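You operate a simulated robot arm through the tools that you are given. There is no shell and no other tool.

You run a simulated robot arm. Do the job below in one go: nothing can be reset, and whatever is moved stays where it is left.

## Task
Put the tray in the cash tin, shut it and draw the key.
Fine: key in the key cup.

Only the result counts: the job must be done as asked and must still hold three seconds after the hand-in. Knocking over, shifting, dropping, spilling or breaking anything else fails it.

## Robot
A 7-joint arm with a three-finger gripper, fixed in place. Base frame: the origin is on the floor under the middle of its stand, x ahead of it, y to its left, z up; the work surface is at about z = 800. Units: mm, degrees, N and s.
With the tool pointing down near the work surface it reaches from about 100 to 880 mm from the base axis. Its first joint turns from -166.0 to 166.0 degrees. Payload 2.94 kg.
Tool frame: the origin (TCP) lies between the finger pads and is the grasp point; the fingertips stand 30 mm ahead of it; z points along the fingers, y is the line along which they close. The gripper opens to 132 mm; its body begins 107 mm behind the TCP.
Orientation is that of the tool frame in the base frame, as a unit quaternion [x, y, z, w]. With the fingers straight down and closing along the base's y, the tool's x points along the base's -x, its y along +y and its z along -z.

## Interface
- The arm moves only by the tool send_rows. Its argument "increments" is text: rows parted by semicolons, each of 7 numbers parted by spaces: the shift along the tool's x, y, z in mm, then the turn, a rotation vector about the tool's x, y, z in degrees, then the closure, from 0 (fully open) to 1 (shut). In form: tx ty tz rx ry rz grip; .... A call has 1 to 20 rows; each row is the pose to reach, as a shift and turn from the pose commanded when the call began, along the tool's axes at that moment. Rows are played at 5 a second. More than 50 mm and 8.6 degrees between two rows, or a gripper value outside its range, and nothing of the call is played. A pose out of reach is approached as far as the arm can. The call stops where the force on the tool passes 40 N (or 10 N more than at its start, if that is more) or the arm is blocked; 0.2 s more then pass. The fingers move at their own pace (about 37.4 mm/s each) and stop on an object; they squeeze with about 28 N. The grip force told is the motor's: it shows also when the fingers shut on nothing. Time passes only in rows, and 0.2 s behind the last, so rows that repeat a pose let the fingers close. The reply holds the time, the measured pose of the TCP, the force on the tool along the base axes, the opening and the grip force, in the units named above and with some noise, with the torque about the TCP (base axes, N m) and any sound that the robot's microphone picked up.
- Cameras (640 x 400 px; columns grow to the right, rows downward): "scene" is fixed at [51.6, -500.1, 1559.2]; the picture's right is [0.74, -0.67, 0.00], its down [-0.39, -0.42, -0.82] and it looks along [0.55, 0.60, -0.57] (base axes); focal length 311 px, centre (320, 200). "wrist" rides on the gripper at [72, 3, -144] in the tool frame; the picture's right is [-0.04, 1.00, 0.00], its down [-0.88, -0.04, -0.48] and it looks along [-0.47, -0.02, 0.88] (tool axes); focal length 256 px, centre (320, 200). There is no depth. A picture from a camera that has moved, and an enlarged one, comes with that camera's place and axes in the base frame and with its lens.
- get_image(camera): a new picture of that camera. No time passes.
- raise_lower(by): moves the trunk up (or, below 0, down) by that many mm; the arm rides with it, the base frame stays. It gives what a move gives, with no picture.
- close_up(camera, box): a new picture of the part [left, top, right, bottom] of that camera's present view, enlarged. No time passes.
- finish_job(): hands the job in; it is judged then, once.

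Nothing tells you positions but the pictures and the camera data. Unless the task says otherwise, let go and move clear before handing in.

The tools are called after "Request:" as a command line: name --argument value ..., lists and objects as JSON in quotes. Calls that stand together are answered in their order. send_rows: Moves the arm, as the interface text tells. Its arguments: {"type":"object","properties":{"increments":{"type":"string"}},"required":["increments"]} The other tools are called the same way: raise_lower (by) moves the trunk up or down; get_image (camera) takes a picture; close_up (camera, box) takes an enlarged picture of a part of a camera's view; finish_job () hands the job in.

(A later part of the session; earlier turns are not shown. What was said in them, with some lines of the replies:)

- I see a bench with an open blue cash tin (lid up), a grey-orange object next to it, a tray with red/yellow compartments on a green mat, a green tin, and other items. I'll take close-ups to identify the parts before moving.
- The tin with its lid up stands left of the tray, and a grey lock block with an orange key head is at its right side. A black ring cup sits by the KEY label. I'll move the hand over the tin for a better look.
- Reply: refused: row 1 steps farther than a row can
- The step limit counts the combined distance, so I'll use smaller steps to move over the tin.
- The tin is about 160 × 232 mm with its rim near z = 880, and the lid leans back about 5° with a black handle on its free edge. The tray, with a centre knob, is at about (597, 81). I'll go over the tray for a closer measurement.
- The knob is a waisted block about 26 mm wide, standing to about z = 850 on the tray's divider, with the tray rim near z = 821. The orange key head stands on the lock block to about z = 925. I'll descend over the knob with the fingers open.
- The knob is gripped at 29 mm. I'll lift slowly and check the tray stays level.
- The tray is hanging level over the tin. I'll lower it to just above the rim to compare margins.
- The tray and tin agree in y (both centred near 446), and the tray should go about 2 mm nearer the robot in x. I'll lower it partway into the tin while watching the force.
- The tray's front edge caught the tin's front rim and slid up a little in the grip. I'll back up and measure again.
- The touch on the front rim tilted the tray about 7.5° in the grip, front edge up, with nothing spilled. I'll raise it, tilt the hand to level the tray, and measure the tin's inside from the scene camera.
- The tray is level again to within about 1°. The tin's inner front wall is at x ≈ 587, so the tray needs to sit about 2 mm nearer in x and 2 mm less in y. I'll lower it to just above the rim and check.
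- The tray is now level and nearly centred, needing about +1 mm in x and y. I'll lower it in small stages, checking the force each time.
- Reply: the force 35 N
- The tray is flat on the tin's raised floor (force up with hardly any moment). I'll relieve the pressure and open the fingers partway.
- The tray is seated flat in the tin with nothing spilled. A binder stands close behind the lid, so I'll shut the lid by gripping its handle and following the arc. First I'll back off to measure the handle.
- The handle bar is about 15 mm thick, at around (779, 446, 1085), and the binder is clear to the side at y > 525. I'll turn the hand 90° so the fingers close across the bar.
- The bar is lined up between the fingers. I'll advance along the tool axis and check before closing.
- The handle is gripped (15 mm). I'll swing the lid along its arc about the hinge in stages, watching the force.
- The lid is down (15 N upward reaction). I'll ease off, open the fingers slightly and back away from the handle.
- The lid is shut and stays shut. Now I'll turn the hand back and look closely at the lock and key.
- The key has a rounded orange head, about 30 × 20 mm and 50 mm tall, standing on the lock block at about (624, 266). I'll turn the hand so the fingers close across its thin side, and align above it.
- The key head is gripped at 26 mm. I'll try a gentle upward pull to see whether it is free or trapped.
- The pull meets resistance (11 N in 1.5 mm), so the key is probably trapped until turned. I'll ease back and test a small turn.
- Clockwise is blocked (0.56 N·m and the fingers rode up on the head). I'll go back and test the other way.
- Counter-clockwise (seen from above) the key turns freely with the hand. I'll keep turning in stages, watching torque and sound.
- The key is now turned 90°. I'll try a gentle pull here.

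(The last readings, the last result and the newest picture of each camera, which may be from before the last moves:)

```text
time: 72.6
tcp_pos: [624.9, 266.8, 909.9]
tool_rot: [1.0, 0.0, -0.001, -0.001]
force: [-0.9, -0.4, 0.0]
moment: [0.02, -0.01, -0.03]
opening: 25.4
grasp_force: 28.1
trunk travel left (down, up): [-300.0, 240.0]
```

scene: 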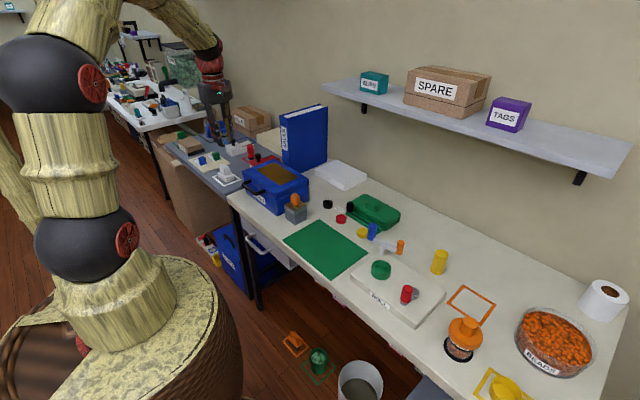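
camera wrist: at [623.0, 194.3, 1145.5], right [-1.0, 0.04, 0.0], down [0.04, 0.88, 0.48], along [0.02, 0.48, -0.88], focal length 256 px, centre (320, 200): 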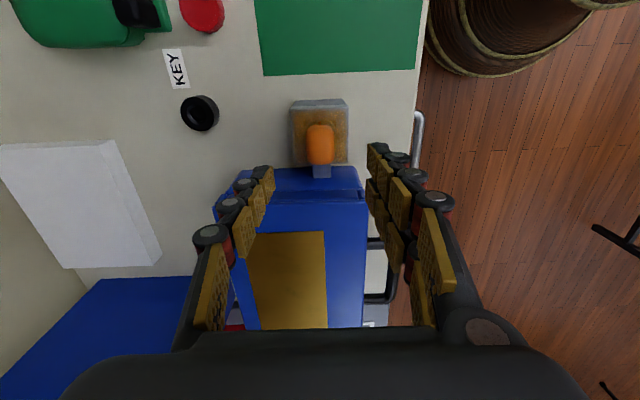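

It moves freely now. I'll continue drawing it up slowly.

Request:
send_rows --increments "0 0 -3 0 0 0 1; 0 0 -6 0 0 0 1; 0 0 -9 0 0 0 1; 0 0 -12 0 0 0 1; 0 0 -12 0 0 0 1"

Request:
close_up --camera "wrist" --box '[220, 90, 420, 240]'

Request:
close_up --camera "scene" --box '[260, 165, 340, 225]'

```text
time: 73.8
tcp_pos: [625.6, 265.9, 920.2]
tool_rot: [1.0, 0.0, -0.001, -0.001]
force: [-0.5, -0.4, 0.0]
moment: [-0.04, -0.01, -0.01]
opening: 25.7
grasp_force: 28.3
trunk travel left (down, up): [-300.0, 240.0]
```

```text
2.67 times, centred on (320, 165) of wrist
camera zoom: at [697.7, 263.6, 1064.5], right [-0.04, -1.0, 0.0], down [-0.88, 0.04, 0.48], along [-0.48, 0.02, -0.88], focal length 683 px, centre (320, 293)
```

zoom: 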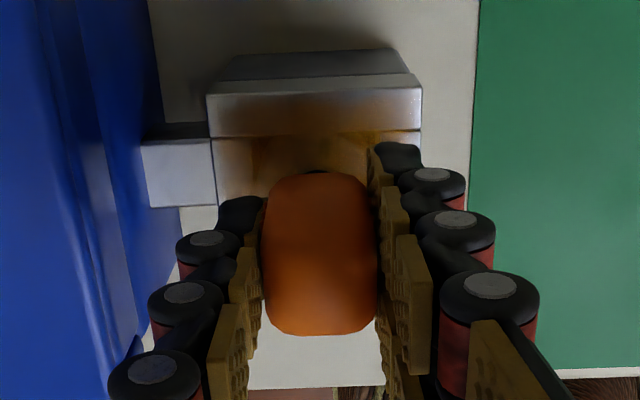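

```text
6.67 times, centred on (300, 195) of scene
camera zoom: at [51.6, -500.1, 1559.2], right [0.74, -0.67, 0.0], down [-0.39, -0.42, -0.82], along [0.55, 0.6, -0.57], focal length 2071 px, centre (453, 233)
```

zoom: 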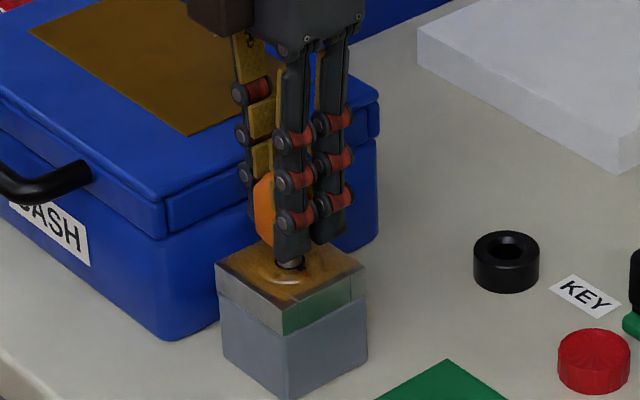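

Request:
send_rows --increments "0 0 -6 0 0 0 1; 0 0 -12 0 0 0 1; 0 0 -18 0 0 0 1; 0 0 -24 0 0 0 1; 0 0 -32 0 0 0 1; 0 0 -40 0 0 0 1; 0 0 -50 0 0 0 1; 0 0 -60 0 0 0 1; 0 0 -60 0 0 0 1"

Request:
close_up --camera "wrist" --box '[220, 90, 420, 240]'

Request:
close_up --camera "scene" --box '[260, 145, 340, 215]'

```text
time: 75.8
tcp_pos: [625.2, 266.9, 981.6]
tool_rot: [1.0, 0.0, 0.0, -0.001]
force: [-1.2, -0.8, 0.0]
moment: [0.02, -0.02, 0.04]
opening: 25.8
grasp_force: 27.7
trunk travel left (down, up): [-300.0, 240.0]
```

```text
2.67 times, centred on (320, 165) of wrist
camera zoom: at [698.0, 264.2, 1125.0], right [-0.04, -1.0, 0.0], down [-0.88, 0.04, 0.48], along [-0.48, 0.02, -0.88], focal length 683 px, centre (320, 293)
```

zoom: 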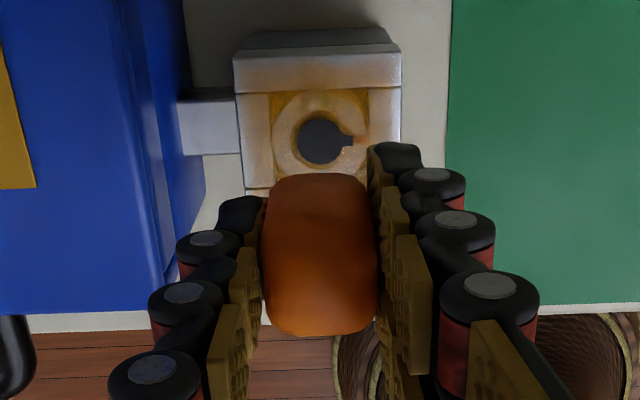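

```text
5.71 times, centred on (300, 180) of scene
camera zoom: at [51.6, -500.1, 1559.2], right [0.74, -0.67, 0.0], down [-0.39, -0.42, -0.82], along [0.55, 0.6, -0.57], focal length 1775 px, centre (434, 314)
```

zoom: 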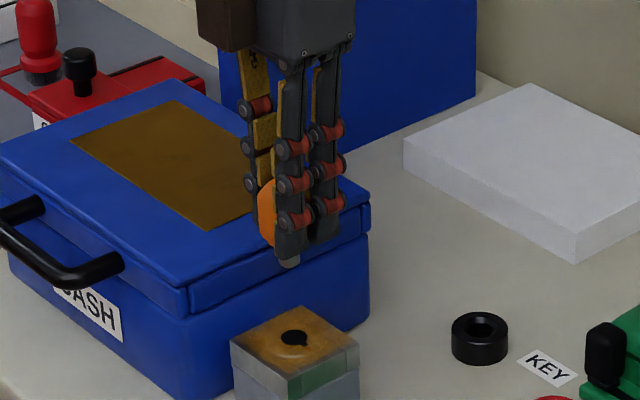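

The key is out; its round bit with one tooth is visible and the keyhole is empty. I'll carry it at this height to above the black key cup near (767, 247).

Request:
send_rows --increments "25 3.5 -5 0 0 0 1; 55 7 -5 0 0 0 1; 85 11 -5 0 0 0 1; 115 15 -5 0 0 0 1; 142 19 -5 0 0 0 1; 142 19 -5 0 0 0 1"

Request:
get_image --camera "wrist"

Request:
close_up --camera "wrist" --box '[260, 90, 380, 190]'

Request:
close_up --camera "scene" --box '[280, 150, 376, 220]'

```text
time: 77.2
tcp_pos: [766.5, 248.2, 984.6]
tool_rot: [1.0, 0.0, -0.001, -0.001]
force: [0.2, -0.7, 0.6]
moment: [0.02, -0.01, 0.02]
opening: 25.3
grasp_force: 28.2
trunk travel left (down, up): [-300.0, 240.0]
```

```text
taken
camera wrist: at [839.9, 245.8, 1128.4], right [-0.04, -1.0, 0.0], down [-0.88, 0.04, 0.48], along [-0.48, 0.02, -0.88], focal length 256 px, centre (320, 200)
```

wrist: 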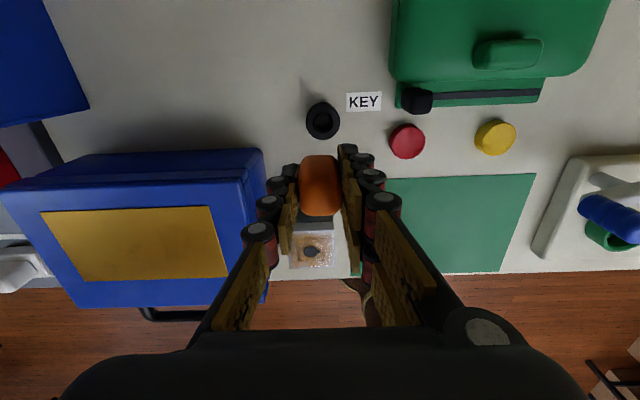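

```text
4.00 times, centred on (320, 140) of wrist
camera zoom: at [839.9, 245.8, 1128.4], right [-0.04, -1.0, 0.0], down [-0.88, 0.04, 0.48], along [-0.48, 0.02, -0.88], focal length 1024 px, centre (320, 440)
```

zoom: 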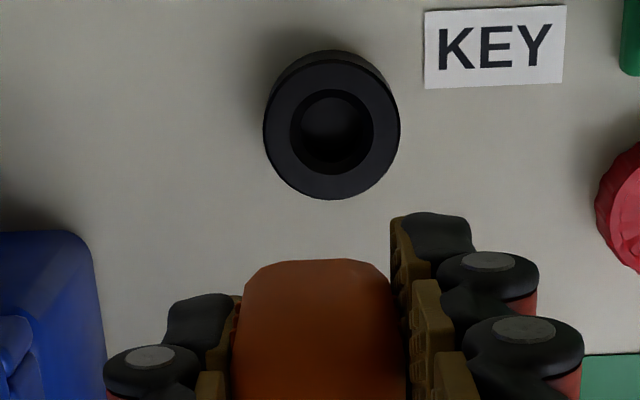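

```text
5.71 times, centred on (328, 185) of scene
camera zoom: at [51.6, -500.1, 1559.2], right [0.74, -0.67, 0.0], down [-0.39, -0.42, -0.82], along [0.55, 0.6, -0.57], focal length 1775 px, centre (274, 286)
```

zoom: 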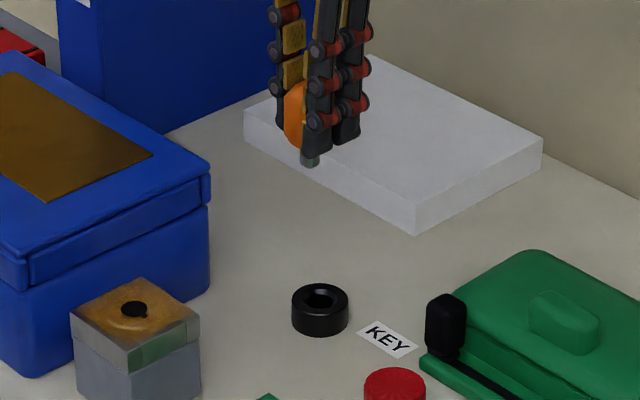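

Request:
close_up --camera "scene" --box '[310, 155, 350, 185]'

Request:
close_up --camera "scene" --box '[318, 190, 348, 214]'

Request:
close_up --camera "wrist" --box '[290, 90, 354, 140]'

```text
13.33 times, centred on (330, 170) of scene
camera zoom: at [51.6, -500.1, 1559.2], right [0.74, -0.67, 0.0], down [-0.39, -0.42, -0.82], along [0.55, 0.6, -0.57], focal length 4142 px, centre (187, 600)
```

zoom: 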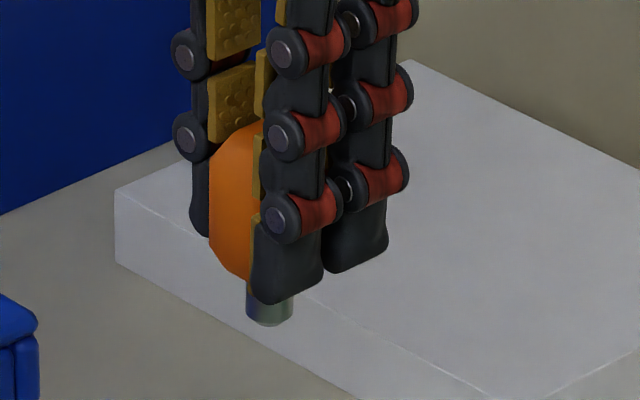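

```text
16.00 times, centred on (333, 202) of scene
camera zoom: at [51.6, -500.1, 1559.2], right [0.74, -0.67, 0.0], down [-0.39, -0.42, -0.82], along [0.55, 0.6, -0.57], focal length 4970 px, centre (112, 168)
```

zoom: 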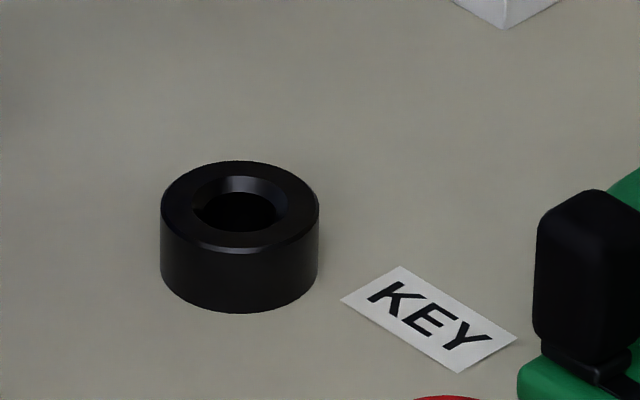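

```text
8.00 times, centred on (322, 115) of wrist
camera zoom: at [839.9, 245.8, 1128.4], right [-0.04, -1.0, 0.0], down [-0.88, 0.04, 0.48], along [-0.48, 0.02, -0.88], focal length 2048 px, centre (304, 880)
```

zoom: 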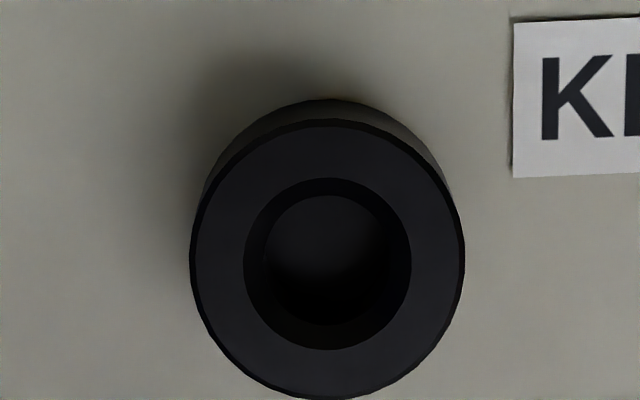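

The cup's chamfered hole is about 10 mm further in x and 3 mm less in y. The key shaft (13 mm) should fit its 18 mm hole. I'll align and descend partway.

Request:
send_rows --increments "5 1.6 10 0 0 0 1; 10.4 3.2 25 0 0 0 1; 10.4 3.2 40 0 0 0 1; 10.4 3.2 50 0 0 0 1; 10.4 3.2 50 0 0 0 1"

Request:
close_up --camera "wrist" --box '[270, 90, 370, 180]'

Request:
close_up --camera "scene" --box '[300, 165, 356, 215]'

```text
time: 78.4
tcp_pos: [777.7, 244.7, 937.1]
tool_rot: [1.0, 0.0, -0.001, -0.001]
force: [-0.2, 0.6, -0.2]
moment: [-0.02, 0.01, 0.0]
opening: 25.3
grasp_force: 27.8
trunk travel left (down, up): [-300.0, 240.0]
```

```text
4.44 times, centred on (320, 135) of wrist
camera zoom: at [850.1, 241.9, 1079.9], right [-0.04, -1.0, 0.0], down [-0.88, 0.04, 0.48], along [-0.48, 0.02, -0.88], focal length 1138 px, centre (320, 489)
```

zoom: 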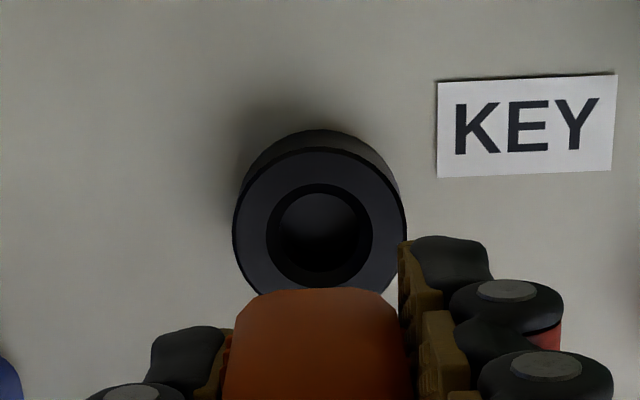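

```text
8.00 times, centred on (328, 190) of scene
camera zoom: at [51.6, -500.1, 1559.2], right [0.74, -0.67, 0.0], down [-0.39, -0.42, -0.82], along [0.55, 0.6, -0.57], focal length 2485 px, centre (256, 280)
```

zoom: 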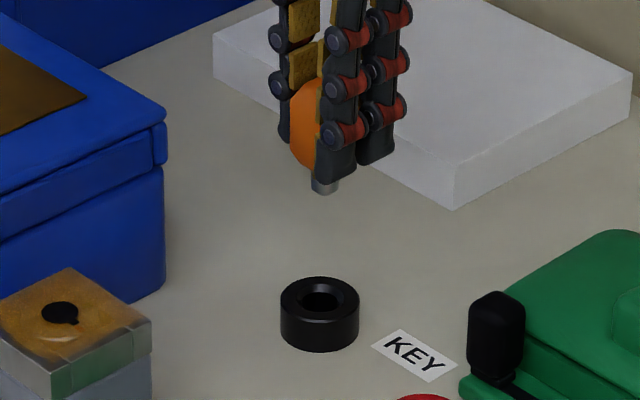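

Request:
send_rows --increments "1.2 0 15 0 0 0 1; 1.2 0 30 0 0 0 1; 1.2 0 44 0 0 0 1; 1.2 0 54 0 0 0 1; 1.2 0 54 0 0 0 1"

Request:
close_up --camera "scene" --box '[310, 175, 350, 215]'

Request:
close_up --camera "wrist" --box '[270, 90, 370, 180]'

```text
time: 79.6
tcp_pos: [778.8, 244.9, 884.2]
tool_rot: [1.0, 0.0, -0.001, -0.001]
force: [-0.6, 0.4, -0.5]
moment: [0.03, 0.01, 0.01]
opening: 25.5
grasp_force: 28.1
trunk travel left (down, up): [-300.0, 240.0]
```

```text
10.00 times, centred on (330, 195) of scene
camera zoom: at [51.6, -500.1, 1559.2], right [0.74, -0.67, 0.0], down [-0.39, -0.42, -0.82], along [0.55, 0.6, -0.57], focal length 3106 px, centre (220, 250)
```

zoom: 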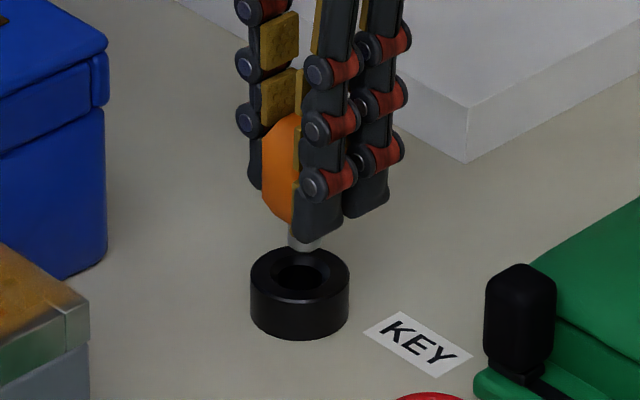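

```text
4.44 times, centred on (320, 135) of wrist
camera zoom: at [850.9, 242.4, 1026.4], right [-0.04, -1.0, 0.0], down [-0.88, 0.04, 0.48], along [-0.48, 0.02, -0.88], focal length 1138 px, centre (320, 489)
```

zoom: 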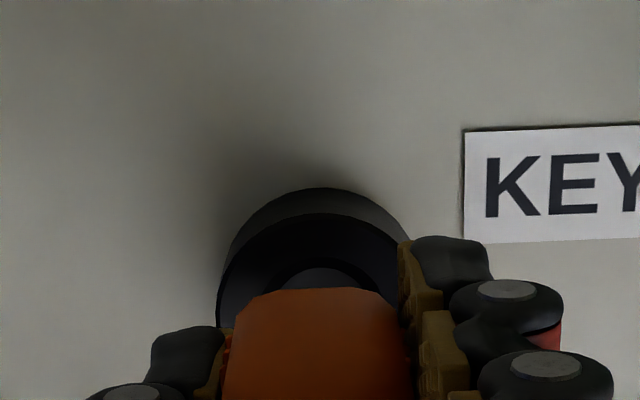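

Request:
close_up --camera "scene" --box '[320, 192, 344, 210]'

Request:
close_up --camera "wrist" --box '[290, 125, 350, 165]'

```text
16.00 times, centred on (332, 201) of scene
camera zoom: at [51.6, -500.1, 1559.2], right [0.74, -0.67, 0.0], down [-0.39, -0.42, -0.82], along [0.55, 0.6, -0.57], focal length 4970 px, centre (128, 184)
```

zoom: 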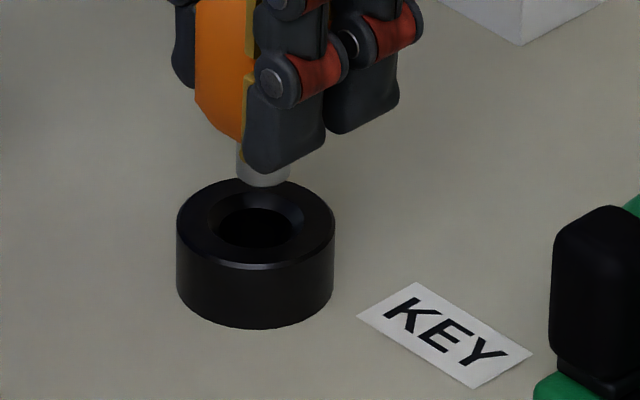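

```text
10.00 times, centred on (320, 145) of wrist
camera zoom: at [850.9, 242.4, 1026.4], right [-0.04, -1.0, 0.0], down [-0.88, 0.04, 0.48], along [-0.48, 0.02, -0.88], focal length 2560 px, centre (320, 750)
```

zoom: 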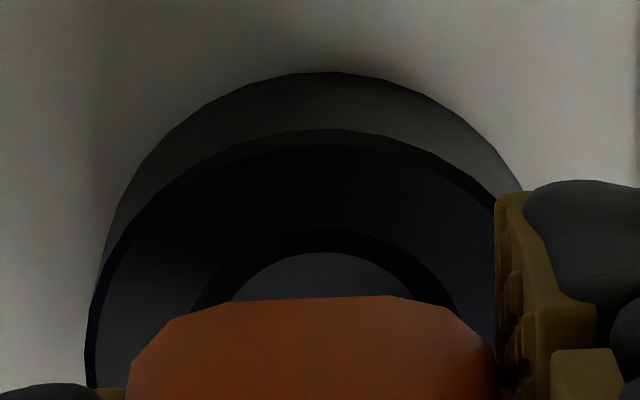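

The scene view suggests the key tip is about 2 mm too far in x relative to the cup's hole. I'll correct that and look again.

Request:
send_rows --increments "-1 0 0 0 0 0 1; -2 0 4 0 0 0 1; -2 0 6 0 0 0 1; -2 0 6 0 0 0 1"

Request:
close_up --camera "scene" --box '[320, 192, 344, 210]'

Request:
close_up --camera "wrist" --box '[290, 125, 350, 165]'

```text
time: 80.6
tcp_pos: [776.6, 245.0, 876.7]
tool_rot: [1.0, 0.0, -0.001, -0.001]
force: [-0.2, -0.4, 0.8]
moment: [0.03, 0.01, 0.02]
opening: 25.6
grasp_force: 27.5
trunk travel left (down, up): [-300.0, 240.0]
```

```text
16.00 times, centred on (332, 201) of scene
camera zoom: at [51.6, -500.1, 1559.2], right [0.74, -0.67, 0.0], down [-0.39, -0.42, -0.82], along [0.55, 0.6, -0.57], focal length 4970 px, centre (128, 184)
```

zoom: 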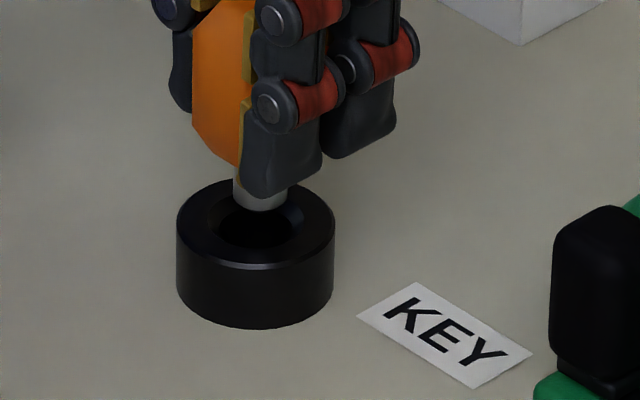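

```text
10.00 times, centred on (320, 145) of wrist
camera zoom: at [849.7, 242.0, 1019.7], right [-0.04, -1.0, 0.0], down [-0.88, 0.04, 0.48], along [-0.48, 0.02, -0.88], focal length 2560 px, centre (320, 750)
```

zoom: 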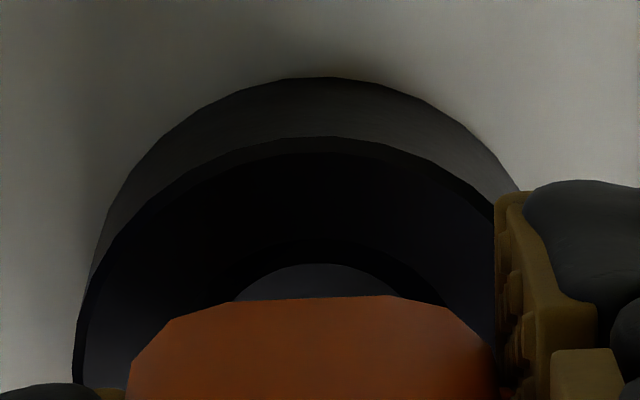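

Request:
send_rows --increments "-1 -0.5 2 0 0 0 1; -1 -0.5 5 0 0 0 1; -1 -0.5 8 0 0 0 1; -1 -0.5 11 0 0 0 1; -1 -0.5 11 0 0 0 1"

Request:
close_up --camera "scene" --box '[320, 192, 344, 210]'

```text
time: 81.8
tcp_pos: [775.6, 244.9, 865.3]
tool_rot: [1.0, 0.001, 0.0, -0.001]
force: [-0.2, 1.5, 0.0]
moment: [0.0, 0.01, 0.04]
opening: 25.7
grasp_force: 27.5
trunk travel left (down, up): [-300.0, 240.0]
```

```text
16.00 times, centred on (332, 201) of scene
camera zoom: at [51.6, -500.1, 1559.2], right [0.74, -0.67, 0.0], down [-0.39, -0.42, -0.82], along [0.55, 0.6, -0.57], focal length 4970 px, centre (128, 184)
```

zoom: 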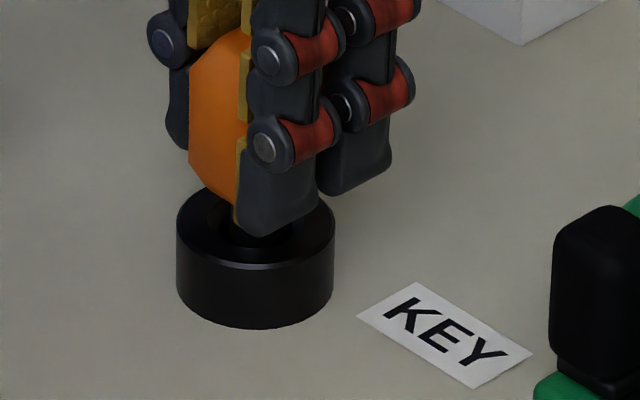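

Request:
send_rows --increments "0 0 2 0 0 0 1; 0 0 4 0 0 0 1; 0 0 6 0 0 0 1; 0 0 6 0 0 0 1"

Request:
close_up --camera "scene" --box '[320, 192, 344, 210]'

```text
time: 82.8
tcp_pos: [776.8, 244.6, 859.2]
tool_rot: [1.0, 0.0, -0.001, -0.001]
force: [-0.1, -0.7, 0.5]
moment: [-0.01, 0.01, 0.01]
opening: 25.6
grasp_force: 27.6
trunk travel left (down, up): [-300.0, 240.0]
```

```text
16.00 times, centred on (332, 201) of scene
camera zoom: at [51.6, -500.1, 1559.2], right [0.74, -0.67, 0.0], down [-0.39, -0.42, -0.82], along [0.55, 0.6, -0.57], focal length 4970 px, centre (128, 184)
```

zoom: 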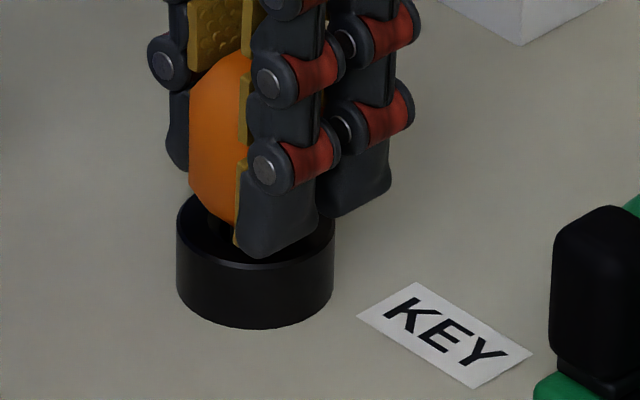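

Request:
send_rows --increments "0 0 1 0 0 0 1; 0 0 2 0 0 0 1; 0 0 2 0 0 0 1"

Request:
close_up --camera "scene" --box '[320, 192, 344, 210]'

Request:
close_up --camera "wrist" --box '[250, 100, 390, 220]'

```text
time: 83.6
tcp_pos: [776.0, 243.8, 858.0]
tool_rot: [1.0, 0.0, -0.001, -0.001]
force: [0.7, -0.3, -0.1]
moment: [-0.02, 0.02, 0.02]
opening: 25.9
grasp_force: 28.2
trunk travel left (down, up): [-300.0, 240.0]
```

```text
16.00 times, centred on (332, 201) of scene
camera zoom: at [51.6, -500.1, 1559.2], right [0.74, -0.67, 0.0], down [-0.39, -0.42, -0.82], along [0.55, 0.6, -0.57], focal length 4970 px, centre (128, 184)
```

zoom: 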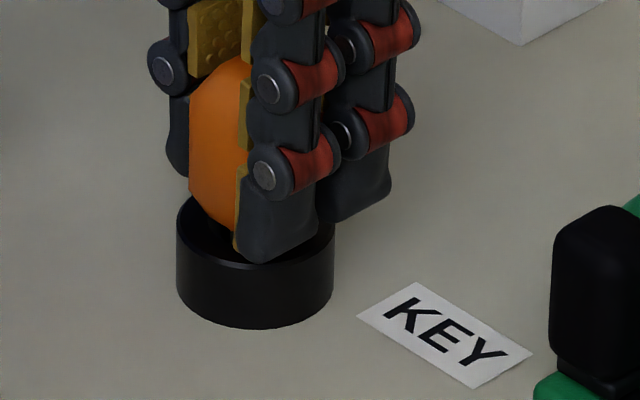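

```text
3.33 times, centred on (320, 160) of wrist
camera zoom: at [848.4, 241.6, 1000.6], right [-0.04, -1.0, 0.0], down [-0.88, 0.04, 0.48], along [-0.48, 0.02, -0.88], focal length 853 px, centre (320, 333)
```

zoom: 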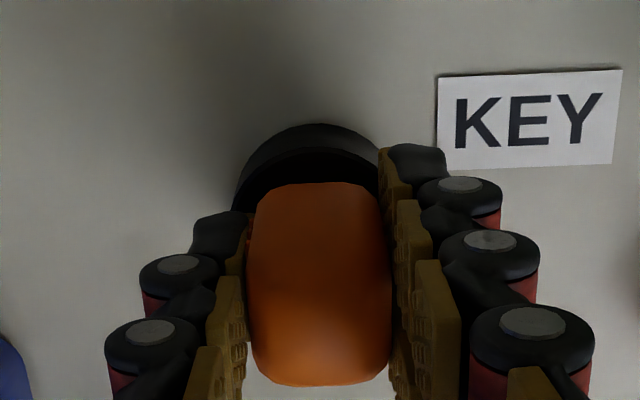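

Request:
send_rows --increments "0 0 1 0 0 0 1; 0 0 2 0 0 0 1; 0 0 2 0 0 0 1"

```text
time: 84.4
tcp_pos: [774.8, 244.3, 856.3]
tool_rot: [1.0, 0.0, 0.0, 0.0]
force: [-0.3, -0.4, 4.1]
moment: [-0.06, 0.05, 0.01]
opening: 25.8
grasp_force: 28.1
trunk travel left (down, up): [-300.0, 240.0]
```

Request:
send_rows --increments "0 0 -0.8 0 0 0 1; 0 0 -0.8 0 0 0 0.75; 0 0 -0.8 0 0 0 0.65; 0 0 -0.8 0 0 0 0.5; 0 0 -0.8 0 0 0 0.5; 0 0 -0.8 0 0 0 0.5"

Request:
close_up --camera "scene" --box '[316, 184, 348, 212]'

Request:
close_up --camera "wrist" --box '[250, 100, 390, 220]'

```text
time: 85.8
tcp_pos: [775.9, 245.1, 855.7]
tool_rot: [1.0, 0.0, -0.001, -0.001]
force: [0.0, 0.3, 0.2]
moment: [-0.01, -0.04, 0.0]
opening: 66.1
grasp_force: 0.0
trunk travel left (down, up): [-300.0, 240.0]
```

```text
14.29 times, centred on (332, 198) of scene
camera zoom: at [51.6, -500.1, 1559.2], right [0.74, -0.67, 0.0], down [-0.39, -0.42, -0.82], along [0.55, 0.6, -0.57], focal length 4438 px, centre (149, 229)
```

zoom: 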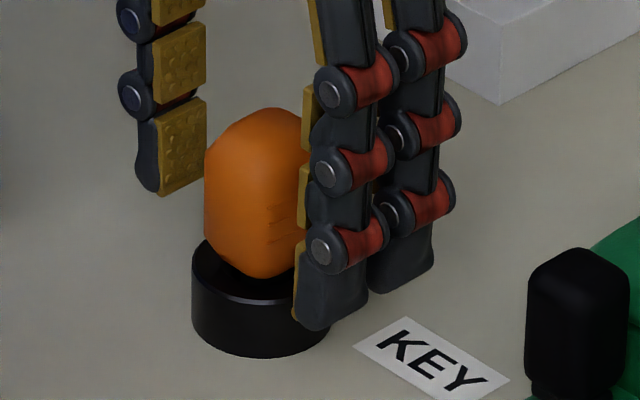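

```text
3.33 times, centred on (320, 160) of wrist
camera zoom: at [848.7, 242.2, 999.4], right [-0.04, -1.0, 0.0], down [-0.88, 0.04, 0.48], along [-0.48, 0.02, -0.88], focal length 853 px, centre (320, 333)
```

zoom: 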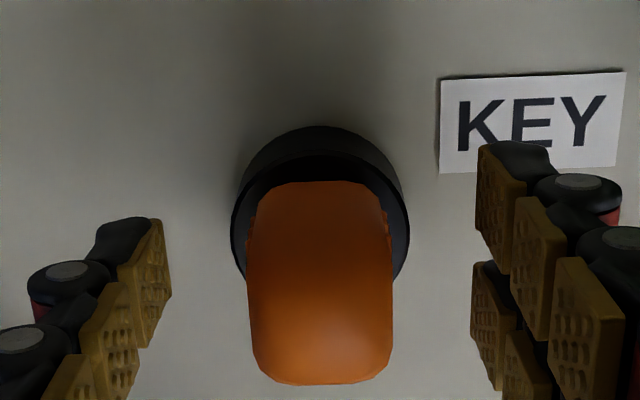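

The key stands upright in the cup. I'll lift straight up and back away, then check everything.

Request:
send_rows --increments "0 0 -15 0 0 0 0.5; 0 0 -40 0 0 0 0.5; 0 0 -75 0 0 0 0.5; 0 0 -115 0 0 0 0.5; 0 0 -155 0 0 0 0.5; 0 0 -195 0 0 0 0.5; -30 0 -225 0 0 0 0.5; -65 0 -255 0 0 0 0.5; -65 0 -255 0 0 0 0.5"

Request:
get_image --camera "scene"

Request:
close_up --camera "scene" --box '[230, 150, 358, 230]'

Request:
get_image --camera "wrist"

```text
time: 87.8
tcp_pos: [712.4, 245.4, 1112.1]
tool_rot: [1.0, 0.0, -0.001, -0.001]
force: [0.3, -0.4, 0.2]
moment: [0.02, -0.04, 0.01]
opening: 65.9
grasp_force: 0.1
trunk travel left (down, up): [-300.0, 240.0]
```

```text
taken
```

scene: 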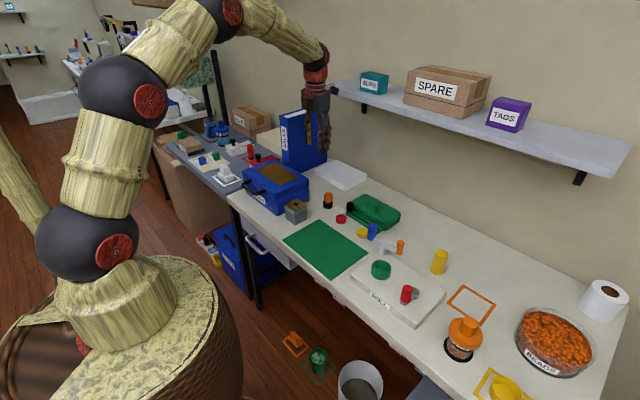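

```text
5.00 times, centred on (294, 190) of scene
camera zoom: at [51.6, -500.1, 1559.2], right [0.74, -0.67, 0.0], down [-0.39, -0.42, -0.82], along [0.55, 0.6, -0.57], focal length 1553 px, centre (450, 250)
```

zoom: 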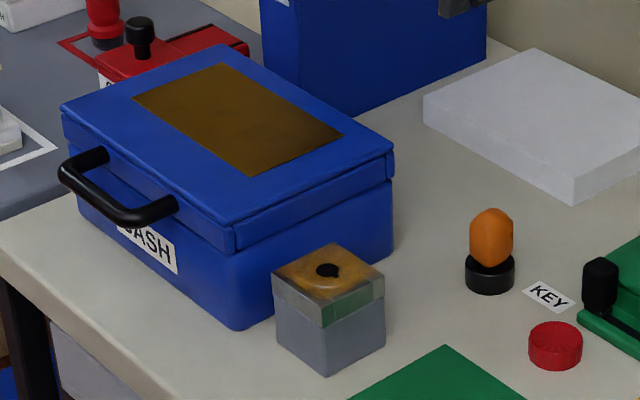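

```text
taken
camera wrist: at [784.8, 243.2, 1254.7], right [-0.04, -1.0, 0.0], down [-0.88, 0.04, 0.48], along [-0.48, 0.02, -0.88], focal length 256 px, centre (320, 200)
```

wrist: 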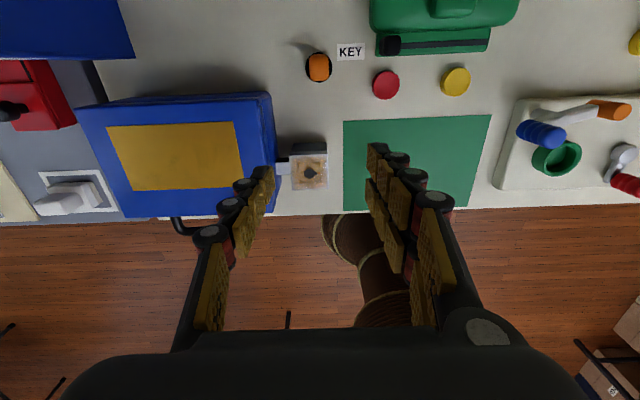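

Request:
close_up --camera "scene" --box '[238, 160, 314, 220]'

Request:
close_up --camera "wrist" --box '[280, 30, 360, 90]'

Request:
close_up --camera "wrist" --box '[70, 80, 350, 230]'

```text
6.67 times, centred on (276, 190) of scene
camera zoom: at [51.6, -500.1, 1559.2], right [0.74, -0.67, 0.0], down [-0.39, -0.42, -0.82], along [0.55, 0.6, -0.57], focal length 2071 px, centre (613, 267)
```

zoom: 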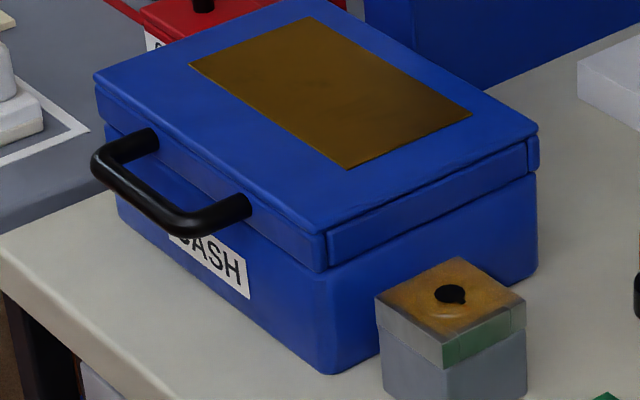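

```text
6.67 times, centred on (320, 60) of wrist
camera zoom: at [784.8, 243.2, 1254.7], right [-0.04, -1.0, 0.0], down [-0.88, 0.04, 0.48], along [-0.48, 0.02, -0.88], focal length 1707 px, centre (320, 1133)
```

zoom: 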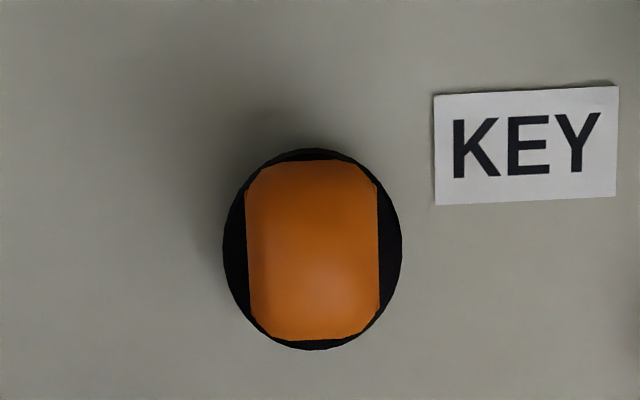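

```text
2.29 times, centred on (210, 155) of wrist
camera zoom: at [784.8, 243.2, 1254.7], right [-0.04, -1.0, 0.0], down [-0.88, 0.04, 0.48], along [-0.48, 0.02, -0.88], focal length 585 px, centre (571, 303)
```

zoom: 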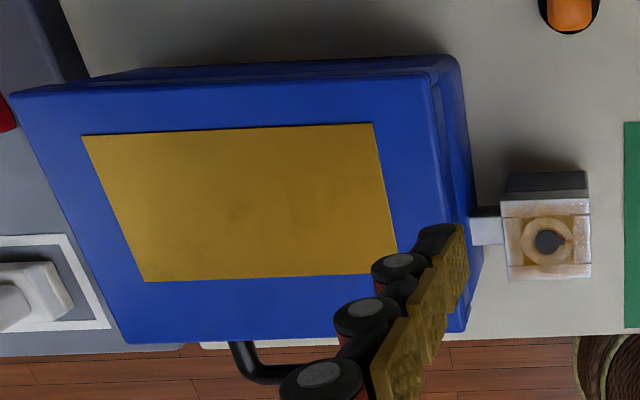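

The tray is in the shut tin with the lid flush, the keyhole is empty, and the key stands upright in the cup by the KEY label. The hand is empty and clear, and nothing else was moved, so I'm handing in.

Request:
finish_job

```text
The job is handed in.
```

The job is done and handed in: the tray is in the cash tin, the lid is shut, and the key is drawn and standing in the key cup.

- **Tray:** it sits flat on the tin's floor. On the first try its front edge caught the tin's rim and tilted about 7.5° in the grip. I levelled it and lowered it again, and saw nothing spilled.
- **Lid:** I closed it by the handle and felt it seat. It looked flush in the last pictures.
- **Key:** it would not pull straight out. I turned it 90° counter-clockwise (seen from above) and it came free. It now stands upright in the black cup by the KEY label.

The hand was empty and clear of everything at hand-in, and in the pictures nothing else on the bench had moved.
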